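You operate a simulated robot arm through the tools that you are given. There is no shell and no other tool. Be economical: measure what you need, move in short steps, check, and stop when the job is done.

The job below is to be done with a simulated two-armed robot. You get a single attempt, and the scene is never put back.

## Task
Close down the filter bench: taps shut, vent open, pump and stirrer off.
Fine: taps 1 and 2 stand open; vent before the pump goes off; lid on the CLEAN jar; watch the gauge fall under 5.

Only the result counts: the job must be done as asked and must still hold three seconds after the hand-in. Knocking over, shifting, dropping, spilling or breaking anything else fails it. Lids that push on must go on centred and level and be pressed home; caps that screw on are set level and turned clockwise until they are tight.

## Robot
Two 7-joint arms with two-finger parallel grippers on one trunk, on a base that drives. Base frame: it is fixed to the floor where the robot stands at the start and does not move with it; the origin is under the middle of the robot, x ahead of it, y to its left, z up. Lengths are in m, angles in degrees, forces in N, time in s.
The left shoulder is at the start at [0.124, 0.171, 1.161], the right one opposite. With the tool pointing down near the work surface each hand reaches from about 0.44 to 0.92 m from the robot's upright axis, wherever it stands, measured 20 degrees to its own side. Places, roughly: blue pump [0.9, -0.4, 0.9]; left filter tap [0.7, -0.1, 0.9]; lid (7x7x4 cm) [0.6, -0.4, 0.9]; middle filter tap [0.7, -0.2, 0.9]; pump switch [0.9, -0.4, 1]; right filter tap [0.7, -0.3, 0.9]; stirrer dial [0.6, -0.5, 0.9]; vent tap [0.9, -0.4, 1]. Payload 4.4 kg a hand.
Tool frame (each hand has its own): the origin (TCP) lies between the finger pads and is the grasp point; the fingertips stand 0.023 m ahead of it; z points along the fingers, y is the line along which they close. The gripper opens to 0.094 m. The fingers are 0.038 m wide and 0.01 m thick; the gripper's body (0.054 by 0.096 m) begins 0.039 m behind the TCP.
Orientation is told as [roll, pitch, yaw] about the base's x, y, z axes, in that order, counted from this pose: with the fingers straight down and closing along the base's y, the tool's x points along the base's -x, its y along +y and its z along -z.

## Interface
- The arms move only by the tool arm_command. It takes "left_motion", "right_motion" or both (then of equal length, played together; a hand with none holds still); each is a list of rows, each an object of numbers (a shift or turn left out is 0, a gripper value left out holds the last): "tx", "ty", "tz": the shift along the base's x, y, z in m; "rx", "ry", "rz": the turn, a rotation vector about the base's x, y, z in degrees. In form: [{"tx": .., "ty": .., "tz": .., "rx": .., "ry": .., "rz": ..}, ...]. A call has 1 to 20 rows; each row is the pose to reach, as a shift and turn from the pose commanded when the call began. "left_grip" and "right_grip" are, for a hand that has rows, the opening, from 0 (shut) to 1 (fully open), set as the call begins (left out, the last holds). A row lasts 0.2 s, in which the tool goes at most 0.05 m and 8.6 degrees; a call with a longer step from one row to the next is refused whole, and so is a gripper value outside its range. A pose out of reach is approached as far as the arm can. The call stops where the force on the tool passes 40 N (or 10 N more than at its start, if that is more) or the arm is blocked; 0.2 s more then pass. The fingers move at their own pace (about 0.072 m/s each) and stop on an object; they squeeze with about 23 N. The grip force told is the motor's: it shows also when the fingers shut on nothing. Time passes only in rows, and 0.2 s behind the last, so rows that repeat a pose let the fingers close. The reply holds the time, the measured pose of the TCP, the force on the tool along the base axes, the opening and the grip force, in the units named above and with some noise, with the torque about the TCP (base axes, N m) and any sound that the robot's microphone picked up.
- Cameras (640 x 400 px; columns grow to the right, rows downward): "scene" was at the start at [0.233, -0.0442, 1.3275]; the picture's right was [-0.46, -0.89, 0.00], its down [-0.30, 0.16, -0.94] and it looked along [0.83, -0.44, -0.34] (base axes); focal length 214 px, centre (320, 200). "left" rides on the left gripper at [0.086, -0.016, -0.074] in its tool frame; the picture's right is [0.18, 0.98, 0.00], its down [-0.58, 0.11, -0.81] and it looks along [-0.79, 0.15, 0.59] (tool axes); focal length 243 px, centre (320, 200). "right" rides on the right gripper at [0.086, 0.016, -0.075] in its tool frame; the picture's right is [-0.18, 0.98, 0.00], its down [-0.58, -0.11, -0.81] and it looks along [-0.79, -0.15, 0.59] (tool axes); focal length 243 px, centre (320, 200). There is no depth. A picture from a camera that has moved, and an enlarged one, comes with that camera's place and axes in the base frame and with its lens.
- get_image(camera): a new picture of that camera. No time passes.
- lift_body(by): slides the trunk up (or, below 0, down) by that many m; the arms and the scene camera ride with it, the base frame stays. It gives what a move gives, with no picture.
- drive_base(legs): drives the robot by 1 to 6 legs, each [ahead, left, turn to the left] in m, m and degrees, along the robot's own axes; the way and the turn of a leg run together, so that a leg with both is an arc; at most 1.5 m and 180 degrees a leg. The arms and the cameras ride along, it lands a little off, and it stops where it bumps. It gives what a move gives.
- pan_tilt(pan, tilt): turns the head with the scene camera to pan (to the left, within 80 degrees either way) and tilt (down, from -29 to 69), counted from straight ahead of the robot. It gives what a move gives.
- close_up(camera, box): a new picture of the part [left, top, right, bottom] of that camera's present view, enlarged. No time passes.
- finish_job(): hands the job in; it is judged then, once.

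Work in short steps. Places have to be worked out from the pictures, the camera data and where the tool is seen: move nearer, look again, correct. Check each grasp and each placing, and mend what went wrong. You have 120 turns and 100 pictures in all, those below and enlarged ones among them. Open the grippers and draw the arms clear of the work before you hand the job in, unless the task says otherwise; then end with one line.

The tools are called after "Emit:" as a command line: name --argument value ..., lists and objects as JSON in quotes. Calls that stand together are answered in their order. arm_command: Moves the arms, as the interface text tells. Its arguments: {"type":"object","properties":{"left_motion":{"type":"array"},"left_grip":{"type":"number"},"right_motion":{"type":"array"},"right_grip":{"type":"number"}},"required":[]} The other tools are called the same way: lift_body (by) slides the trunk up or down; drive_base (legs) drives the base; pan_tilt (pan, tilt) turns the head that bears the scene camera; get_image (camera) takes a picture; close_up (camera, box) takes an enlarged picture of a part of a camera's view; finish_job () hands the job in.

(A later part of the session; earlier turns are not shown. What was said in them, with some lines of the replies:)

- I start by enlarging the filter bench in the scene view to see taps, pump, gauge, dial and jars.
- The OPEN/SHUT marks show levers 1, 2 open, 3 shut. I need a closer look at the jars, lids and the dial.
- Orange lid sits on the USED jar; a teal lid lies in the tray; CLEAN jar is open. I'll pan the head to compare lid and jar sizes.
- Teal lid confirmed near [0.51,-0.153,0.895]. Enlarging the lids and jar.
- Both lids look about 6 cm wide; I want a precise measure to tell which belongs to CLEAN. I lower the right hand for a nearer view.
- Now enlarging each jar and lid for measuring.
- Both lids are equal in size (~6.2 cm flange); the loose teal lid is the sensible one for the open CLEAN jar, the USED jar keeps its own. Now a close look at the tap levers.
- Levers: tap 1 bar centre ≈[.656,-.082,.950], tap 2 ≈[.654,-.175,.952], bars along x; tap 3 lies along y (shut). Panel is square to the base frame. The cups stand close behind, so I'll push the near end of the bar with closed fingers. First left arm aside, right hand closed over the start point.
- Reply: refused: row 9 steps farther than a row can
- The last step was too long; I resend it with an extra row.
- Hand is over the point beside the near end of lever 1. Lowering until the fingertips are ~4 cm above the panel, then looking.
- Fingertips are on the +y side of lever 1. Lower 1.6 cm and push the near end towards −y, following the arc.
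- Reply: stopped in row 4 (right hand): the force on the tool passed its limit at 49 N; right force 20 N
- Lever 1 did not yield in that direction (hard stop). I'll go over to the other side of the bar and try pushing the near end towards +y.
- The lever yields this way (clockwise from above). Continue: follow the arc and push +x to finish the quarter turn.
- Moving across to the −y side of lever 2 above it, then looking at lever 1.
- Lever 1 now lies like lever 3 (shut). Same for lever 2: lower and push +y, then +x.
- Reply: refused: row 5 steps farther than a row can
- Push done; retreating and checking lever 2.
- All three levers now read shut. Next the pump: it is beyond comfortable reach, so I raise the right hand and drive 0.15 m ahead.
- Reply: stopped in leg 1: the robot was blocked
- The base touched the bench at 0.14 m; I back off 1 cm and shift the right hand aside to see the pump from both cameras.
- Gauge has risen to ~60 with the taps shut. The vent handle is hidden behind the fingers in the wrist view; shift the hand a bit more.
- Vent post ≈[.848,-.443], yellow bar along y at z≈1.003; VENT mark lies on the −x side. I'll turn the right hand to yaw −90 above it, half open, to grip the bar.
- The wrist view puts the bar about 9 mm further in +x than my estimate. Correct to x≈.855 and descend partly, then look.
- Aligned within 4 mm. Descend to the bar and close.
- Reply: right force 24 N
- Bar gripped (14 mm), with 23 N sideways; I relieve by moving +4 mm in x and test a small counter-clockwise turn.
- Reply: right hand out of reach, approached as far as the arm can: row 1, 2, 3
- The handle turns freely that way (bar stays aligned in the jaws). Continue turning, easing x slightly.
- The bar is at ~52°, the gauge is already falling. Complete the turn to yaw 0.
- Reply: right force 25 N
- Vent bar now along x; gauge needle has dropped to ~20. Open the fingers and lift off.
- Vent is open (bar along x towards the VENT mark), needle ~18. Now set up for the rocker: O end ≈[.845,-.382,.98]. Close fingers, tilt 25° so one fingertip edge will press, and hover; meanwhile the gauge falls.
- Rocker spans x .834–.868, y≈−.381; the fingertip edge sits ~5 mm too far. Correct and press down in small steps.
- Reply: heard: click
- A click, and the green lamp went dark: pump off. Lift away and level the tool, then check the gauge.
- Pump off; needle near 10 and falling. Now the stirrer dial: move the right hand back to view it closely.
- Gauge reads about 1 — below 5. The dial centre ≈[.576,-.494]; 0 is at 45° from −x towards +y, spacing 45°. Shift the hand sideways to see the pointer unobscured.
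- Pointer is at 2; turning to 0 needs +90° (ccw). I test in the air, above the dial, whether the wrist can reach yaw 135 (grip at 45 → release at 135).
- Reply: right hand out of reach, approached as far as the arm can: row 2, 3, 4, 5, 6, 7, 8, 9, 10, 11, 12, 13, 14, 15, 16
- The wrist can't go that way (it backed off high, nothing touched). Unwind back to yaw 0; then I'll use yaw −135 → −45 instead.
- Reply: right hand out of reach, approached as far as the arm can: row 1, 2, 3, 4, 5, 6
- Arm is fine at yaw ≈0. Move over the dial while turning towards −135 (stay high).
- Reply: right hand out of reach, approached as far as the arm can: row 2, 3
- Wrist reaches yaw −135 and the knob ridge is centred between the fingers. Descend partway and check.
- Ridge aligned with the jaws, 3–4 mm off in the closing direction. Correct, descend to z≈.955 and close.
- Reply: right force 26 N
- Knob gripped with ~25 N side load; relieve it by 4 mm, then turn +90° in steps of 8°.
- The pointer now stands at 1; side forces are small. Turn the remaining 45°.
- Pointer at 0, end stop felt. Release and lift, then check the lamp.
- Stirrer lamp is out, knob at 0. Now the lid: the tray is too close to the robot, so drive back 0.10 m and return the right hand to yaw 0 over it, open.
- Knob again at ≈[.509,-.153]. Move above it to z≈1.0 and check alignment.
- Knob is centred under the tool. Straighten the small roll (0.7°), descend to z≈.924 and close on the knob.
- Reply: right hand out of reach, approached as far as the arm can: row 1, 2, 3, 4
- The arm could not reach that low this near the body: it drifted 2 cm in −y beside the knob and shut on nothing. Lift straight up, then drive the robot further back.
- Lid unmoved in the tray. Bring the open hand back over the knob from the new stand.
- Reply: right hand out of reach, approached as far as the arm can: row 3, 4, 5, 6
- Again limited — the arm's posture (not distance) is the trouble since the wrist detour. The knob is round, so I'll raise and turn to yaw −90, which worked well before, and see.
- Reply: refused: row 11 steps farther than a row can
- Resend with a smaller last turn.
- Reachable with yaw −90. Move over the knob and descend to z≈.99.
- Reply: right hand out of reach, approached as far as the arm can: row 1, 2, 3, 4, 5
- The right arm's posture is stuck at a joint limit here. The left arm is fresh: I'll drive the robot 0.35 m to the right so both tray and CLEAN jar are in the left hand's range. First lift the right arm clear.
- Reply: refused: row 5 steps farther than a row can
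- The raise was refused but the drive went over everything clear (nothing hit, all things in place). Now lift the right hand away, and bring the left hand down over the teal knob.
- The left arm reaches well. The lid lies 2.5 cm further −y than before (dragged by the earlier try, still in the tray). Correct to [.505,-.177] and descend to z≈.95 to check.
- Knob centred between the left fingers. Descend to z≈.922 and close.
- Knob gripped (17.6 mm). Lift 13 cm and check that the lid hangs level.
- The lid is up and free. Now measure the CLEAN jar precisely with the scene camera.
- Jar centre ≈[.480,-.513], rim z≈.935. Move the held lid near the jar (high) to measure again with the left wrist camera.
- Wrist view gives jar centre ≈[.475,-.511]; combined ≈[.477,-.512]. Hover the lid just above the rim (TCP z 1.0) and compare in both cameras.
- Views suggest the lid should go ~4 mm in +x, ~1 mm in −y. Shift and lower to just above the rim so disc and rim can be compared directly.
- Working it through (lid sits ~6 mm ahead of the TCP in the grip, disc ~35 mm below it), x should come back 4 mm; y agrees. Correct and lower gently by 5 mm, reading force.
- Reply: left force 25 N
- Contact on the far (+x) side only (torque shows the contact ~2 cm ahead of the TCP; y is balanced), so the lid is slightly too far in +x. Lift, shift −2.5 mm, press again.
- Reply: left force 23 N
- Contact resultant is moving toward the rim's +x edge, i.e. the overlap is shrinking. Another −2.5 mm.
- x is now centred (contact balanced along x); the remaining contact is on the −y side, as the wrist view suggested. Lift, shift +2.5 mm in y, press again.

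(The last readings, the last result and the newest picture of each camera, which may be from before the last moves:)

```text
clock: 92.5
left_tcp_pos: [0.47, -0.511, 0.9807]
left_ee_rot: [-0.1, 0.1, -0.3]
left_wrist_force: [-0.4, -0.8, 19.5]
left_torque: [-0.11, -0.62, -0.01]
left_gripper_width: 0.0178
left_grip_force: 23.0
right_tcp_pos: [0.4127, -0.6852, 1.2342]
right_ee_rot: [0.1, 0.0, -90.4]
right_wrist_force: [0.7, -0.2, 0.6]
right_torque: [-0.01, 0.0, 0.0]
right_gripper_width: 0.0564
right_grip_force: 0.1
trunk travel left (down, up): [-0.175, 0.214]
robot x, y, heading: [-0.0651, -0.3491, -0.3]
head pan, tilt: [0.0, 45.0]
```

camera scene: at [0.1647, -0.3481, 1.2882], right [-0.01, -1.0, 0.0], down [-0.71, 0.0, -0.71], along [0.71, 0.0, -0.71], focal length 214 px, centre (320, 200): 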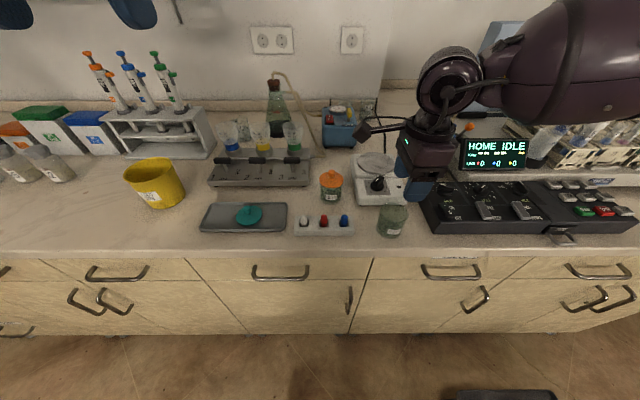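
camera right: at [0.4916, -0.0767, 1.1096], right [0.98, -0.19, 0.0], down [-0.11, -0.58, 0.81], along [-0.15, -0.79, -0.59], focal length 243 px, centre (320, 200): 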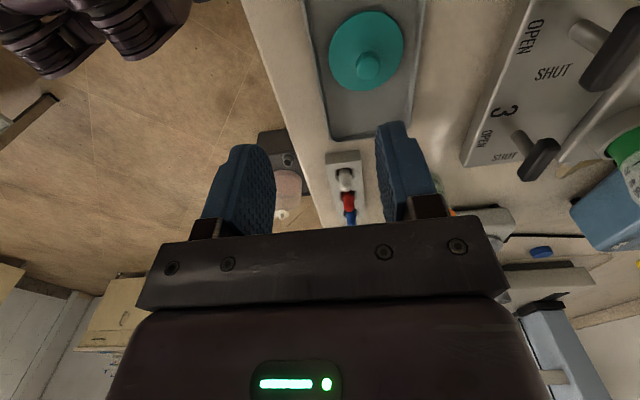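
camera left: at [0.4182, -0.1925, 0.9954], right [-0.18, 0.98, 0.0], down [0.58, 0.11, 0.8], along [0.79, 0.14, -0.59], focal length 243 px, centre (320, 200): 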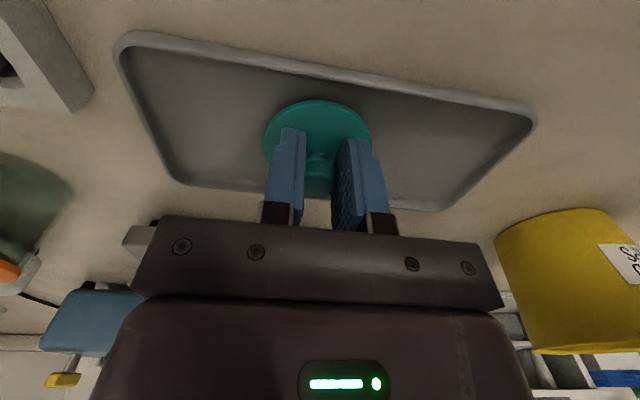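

Contact now at the +x edge with slight −y. Shift −2 mm x, +0.5 mm y and press again.

Emit:
arm_command --left_motion '[{"tz": 0.008}, {"tz": 0.008, "tx": -0.002, "ty": 0.0005}, {"tz": 0.004, "tx": -0.002, "ty": 0.0005}, {"tz": 0.001, "tx": -0.002, "ty": 0.0005}, {"tz": -0.001, "tx": -0.002, "ty": 0.0005}, {"tz": -0.001, "tx": -0.002, "ty": 0.0005}]'

```text
clock: 93.9
left_tcp_pos: [0.4681, -0.5096, 0.9775]
left_ee_rot: [-0.1, 0.2, -0.3]
left_wrist_force: [-1.0, -0.7, 11.5]
left_torque: [-0.02, 0.41, 0.03]
left_gripper_width: 0.0175
left_grip_force: 22.6
right_tcp_pos: [0.4134, -0.6853, 1.2336]
right_ee_rot: [0.2, -0.1, -90.4]
right_wrist_force: [-0.2, 0.8, 0.8]
right_torque: [-0.02, -0.02, 0.01]
right_gripper_width: 0.056
right_grip_force: 0.1
trunk travel left (down, up): [-0.175, 0.214]
robot x, y, heading: [-0.0655, -0.3457, -0.4]
head pan, tilt: [0.0, 45.0]
heard: snap
```

A snap was heard and the lid went lower. Look at it from both cameras.

Emit:
close_up --camera "scene" --box '[362, 180, 432, 245]'

Emit:
close_up --camera "left" --box '[220, 50, 420, 220]'

```text
6.15 times, centred on (397, 212) of scene
camera zoom: at [0.1637, -0.3479, 1.2885], right [0.0, -1.0, 0.0], down [-0.71, 0.0, -0.71], along [0.71, 0.0, -0.71], focal length 1320 px, centre (-154, 123)
```

zoom: 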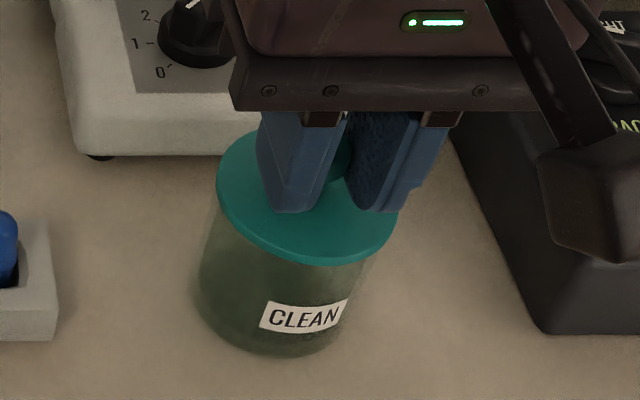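

```text
2.35 times, centred on (320, 135) of left
camera zoom: at [0.3814, -0.5259, 1.0515], right [-0.18, 0.98, 0.0], down [0.58, 0.11, 0.81], along [0.79, 0.14, -0.59], focal length 571 px, centre (320, 353)
```

zoom: 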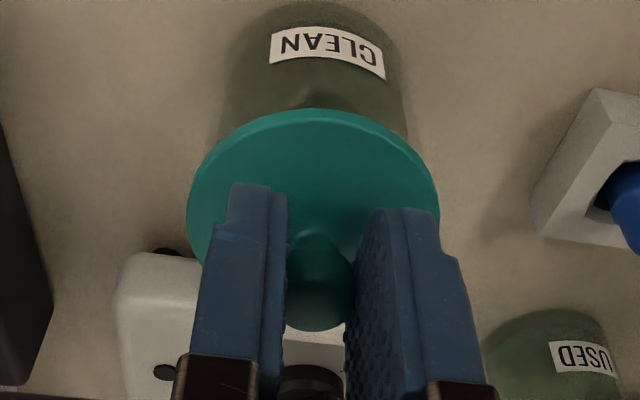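

It appears seated and level. Press a little more to ensure it is home, then read.

Emit:
arm_command --left_motion '[{"tz": -0.002}, {"tz": -0.004}, {"tz": -0.005}, {"tz": -0.005}]'

```text
clock: 95.1
left_tcp_pos: [0.4699, -0.5099, 0.9743]
left_ee_rot: [-0.5, -0.1, -0.2]
left_wrist_force: [-0.8, 1.1, 19.7]
left_torque: [0.25, 0.49, -0.02]
left_gripper_width: 0.0172
left_grip_force: 23.2
right_tcp_pos: [0.4129, -0.6846, 1.2332]
right_ee_rot: [-0.1, -0.2, -90.4]
right_wrist_force: [0.2, -0.5, -0.1]
right_torque: [-0.01, 0.0, 0.02]
right_gripper_width: 0.0565
right_grip_force: 0.0
trunk travel left (down, up): [-0.175, 0.214]
robot x, y, heading: [-0.0662, -0.3478, -0.4]
head pan, tilt: [0.0, 45.0]
stopped in row 4 (left hand): the force on the tool passed its limit at 41 N (the readings are from after the stop); the commanded pose is now the measured one
```

41 N reached at a firm stop. Release the knob, lift and inspect.

Emit:
arm_command --left_motion '[{}, {}, {}]' --left_grip 0.5

Emit:
arm_command --left_motion '[{"tz": 0.03}, {"tz": 0.06}, {"tz": 0.09}, {"tz": 0.09}]'

Emit:
close_up --camera "scene" --box '[330, 165, 432, 245]'

Emit:
close_up --camera "left" --box '[240, 20, 400, 140]'

```text
clock: 95.9
left_tcp_pos: [0.471, -0.5103, 0.9722]
left_ee_rot: [-0.2, 0.0, -0.2]
left_wrist_force: [-0.8, 0.1, -0.1]
left_torque: [0.04, 0.0, -0.03]
left_gripper_width: 0.0469
left_grip_force: 0.1
right_tcp_pos: [0.4147, -0.6857, 1.2329]
right_ee_rot: [0.0, -0.1, -90.4]
right_wrist_force: [0.6, 0.0, 0.7]
right_torque: [0.01, 0.01, 0.01]
right_gripper_width: 0.0563
right_grip_force: 0.2
trunk travel left (down, up): [-0.175, 0.214]
robot x, y, heading: [-0.0669, -0.3481, -0.3]
head pan, tilt: [0.0, 45.0]
```

```text
clock: 96.9
left_tcp_pos: [0.4708, -0.5096, 1.0628]
left_ee_rot: [-0.3, 0.0, -0.2]
left_wrist_force: [-0.4, 0.0, -0.4]
left_torque: [0.0, 0.0, 0.01]
left_gripper_width: 0.047
left_grip_force: 0.2
right_tcp_pos: [0.4146, -0.6855, 1.2336]
right_ee_rot: [0.0, -0.1, -90.4]
right_wrist_force: [0.7, 0.3, -0.3]
right_torque: [-0.03, 0.01, -0.01]
right_gripper_width: 0.0563
right_grip_force: 0.0
trunk travel left (down, up): [-0.175, 0.214]
robot x, y, heading: [-0.0661, -0.3442, -0.1]
head pan, tilt: [0.0, 45.0]
```

```text
5.00 times, centred on (381, 205) of scene
camera zoom: at [0.1653, -0.3481, 1.2879], right [0.0, -1.0, 0.0], down [-0.71, 0.0, -0.71], along [0.71, 0.0, -0.71], focal length 1072 px, centre (15, 175)
```

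zoom: 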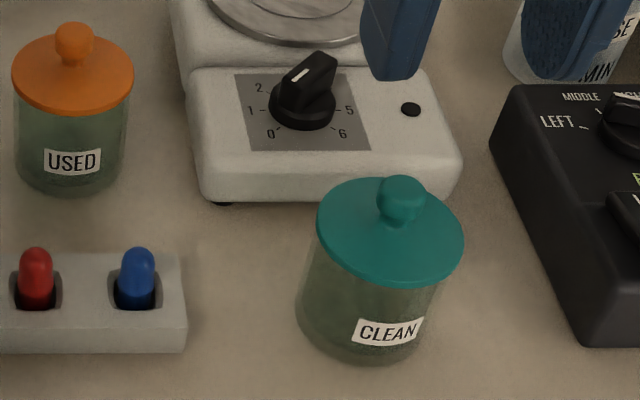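

```text
3.33 times, centred on (320, 80) of left
camera zoom: at [0.3836, -0.5264, 1.1378], right [-0.18, 0.98, 0.0], down [0.58, 0.11, 0.81], along [0.79, 0.14, -0.59], focal length 809 px, centre (320, 600)
```

zoom: 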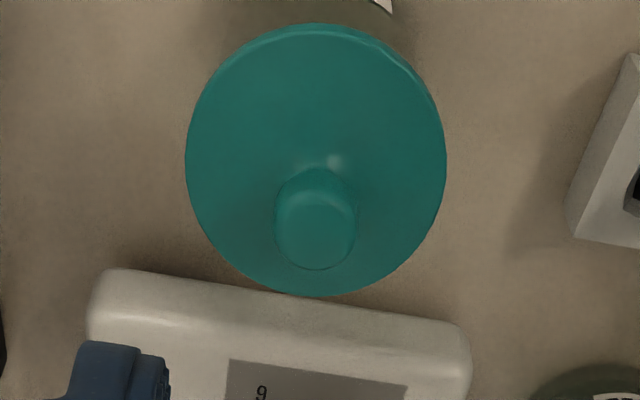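

Lid sits on the jar, seemingly level. To be sure it is pressed home I push centrally on the knob top with closed fingers until the force limit.

Emit:
arm_command --left_motion '[{}, {"tz": -0.02}, {"tz": -0.04}, {"tz": -0.055}, {"tz": -0.06}, {"tz": -0.065}, {"tz": -0.069}, {"tz": -0.073}, {"tz": -0.077}, {"tz": -0.081}]' --left_grip 0

```text
clock: 99.1
left_tcp_pos: [0.4713, -0.5105, 0.9923]
left_ee_rot: [-0.8, -0.6, -0.2]
left_wrist_force: [-6.8, 6.9, 27.2]
left_torque: [0.18, 0.02, 0.03]
left_gripper_width: 0.0
left_grip_force: 22.7
right_tcp_pos: [0.4127, -0.683, 1.2342]
right_ee_rot: [0.1, 0.0, -90.4]
right_wrist_force: [0.6, 0.2, -0.4]
right_torque: [-0.03, 0.03, -0.01]
right_gripper_width: 0.0564
right_grip_force: 0.1
trunk travel left (down, up): [-0.175, 0.214]
robot x, y, heading: [-0.0677, -0.3446, -0.3]
head pan, tilt: [0.0, 45.0]
stopped in row 10 (left hand): the force on the tool passed its limit at 44 N (the readings are from after the stop); the commanded pose is now the measured one
```

Solid stop at 44 N. Lift off, draw both arms clear and take a final look.

Emit:
arm_command --left_motion '[{"tz": 0.03}, {"tz": 0.07}, {"tz": 0.11}, {"tz": 0.15}, {"tz": 0.19}, {"tz": 0.2, "ty": 0.04}, {"tz": 0.2, "ty": 0.08}, {"tz": 0.2, "ty": 0.12}, {"tz": 0.2, "ty": 0.16, "tx": -0.02}, {"tz": 0.2, "ty": 0.2, "tx": -0.05}, {"tz": 0.2, "ty": 0.24, "tx": -0.07}, {"tz": 0.2, "ty": 0.28, "tx": -0.07}]' --left_grip 0.6

Emit:
pan_tilt --pan -15 --tilt 40

Emit:
close_up --camera "scene" --box '[230, 150, 390, 250]'

```text
clock: 101.7
left_tcp_pos: [0.3999, -0.2277, 1.1891]
left_ee_rot: [-0.6, -0.4, -0.1]
left_wrist_force: [0.0, 0.8, 0.3]
left_torque: [-0.02, -0.02, -0.02]
left_gripper_width: 0.0563
left_grip_force: 0.0
right_tcp_pos: [0.4135, -0.6835, 1.2334]
right_ee_rot: [-0.1, -0.1, -90.4]
right_wrist_force: [-0.2, -0.7, -0.3]
right_torque: [-0.05, 0.01, 0.0]
right_gripper_width: 0.0563
right_grip_force: 0.1
trunk travel left (down, up): [-0.175, 0.214]
robot x, y, heading: [-0.0691, -0.3456, -0.2]
head pan, tilt: [0.0, 45.0]
```

```text
clock: 102.5
left_tcp_pos: [0.4014, -0.2312, 1.1884]
left_ee_rot: [-0.6, -0.5, 0.0]
left_wrist_force: [-0.4, -0.9, 0.1]
left_torque: [-0.02, -0.01, 0.01]
left_gripper_width: 0.0565
left_grip_force: 0.1
right_tcp_pos: [0.4136, -0.6857, 1.2336]
right_ee_rot: [0.0, -0.1, -90.4]
right_wrist_force: [0.2, -0.3, -0.2]
right_torque: [0.01, 0.0, 0.02]
right_gripper_width: 0.0564
right_grip_force: 0.0
trunk travel left (down, up): [-0.175, 0.214]
robot x, y, heading: [-0.0649, -0.3463, -0.2]
head pan, tilt: [-15.0, 40.0]
```

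```text
4.00 times, centred on (310, 200) of scene
camera zoom: at [0.1656, -0.3697, 1.2954], right [-0.26, -0.96, 0.0], down [-0.62, 0.17, -0.77], along [0.74, -0.2, -0.64], focal length 858 px, centre (360, 200)
```

zoom: 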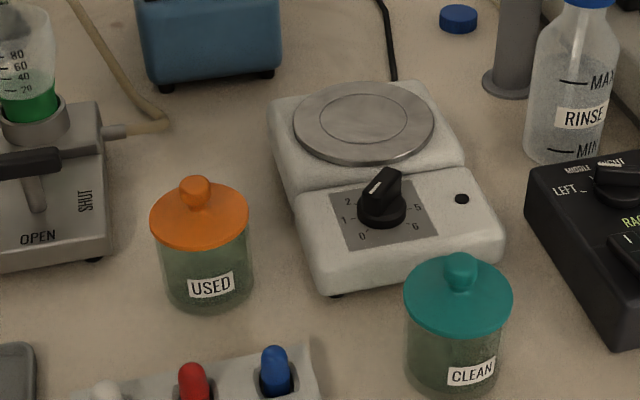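

Lid on CLEAN is level and centred, like the one on USED. One final overview of the taps, vent, pump and gauge.

Emit:
pan_tilt --pan 10 --tilt 35

Emit:
close_up --camera "scene" --box '[190, 110, 430, 260]'

```text
clock: 103.4
left_tcp_pos: [0.4013, -0.2294, 1.1894]
left_ee_rot: [-0.7, -0.4, -0.1]
left_wrist_force: [0.1, -0.4, 0.4]
left_torque: [0.02, 0.01, 0.01]
left_gripper_width: 0.0565
left_grip_force: 0.1
right_tcp_pos: [0.4144, -0.6855, 1.234]
right_ee_rot: [-0.1, -0.2, -90.4]
right_wrist_force: [0.2, 0.3, 0.3]
right_torque: [0.01, -0.03, -0.01]
right_gripper_width: 0.0565
right_grip_force: 0.1
trunk travel left (down, up): [-0.175, 0.214]
robot x, y, heading: [-0.0659, -0.3457, -0.2]
head pan, tilt: [10.0, 35.0]
```

```text
2.67 times, centred on (310, 185) of scene
camera zoom: at [0.1704, -0.3328, 1.3029], right [0.17, -0.99, 0.0], down [-0.57, -0.1, -0.82], along [0.81, 0.14, -0.57], focal length 572 px, centre (347, 240)
```

zoom: 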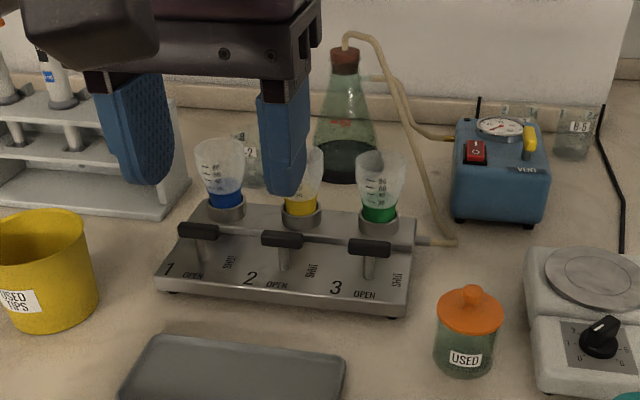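

Taps shut, vent open, pump and stirrer off, gauge near zero, lid on CLEAN, arms clear and grippers open: handing in.

Emit:
finish_job

```text
The job is handed in.
```

The filter bench is closed down: all three taps are shut, the vent was opened before the pump went off, the stirrer is at 0, the gauge read about 1, and the teal lid from the tray is pressed onto the CLEAN jar. The places list put "lid" where the orange lid sits on the USED jar; I used the teal one because CLEAN was the open jar and left the USED jar as it was. On a first failed grasp the teal lid slid about 2.5 cm inside its tray.
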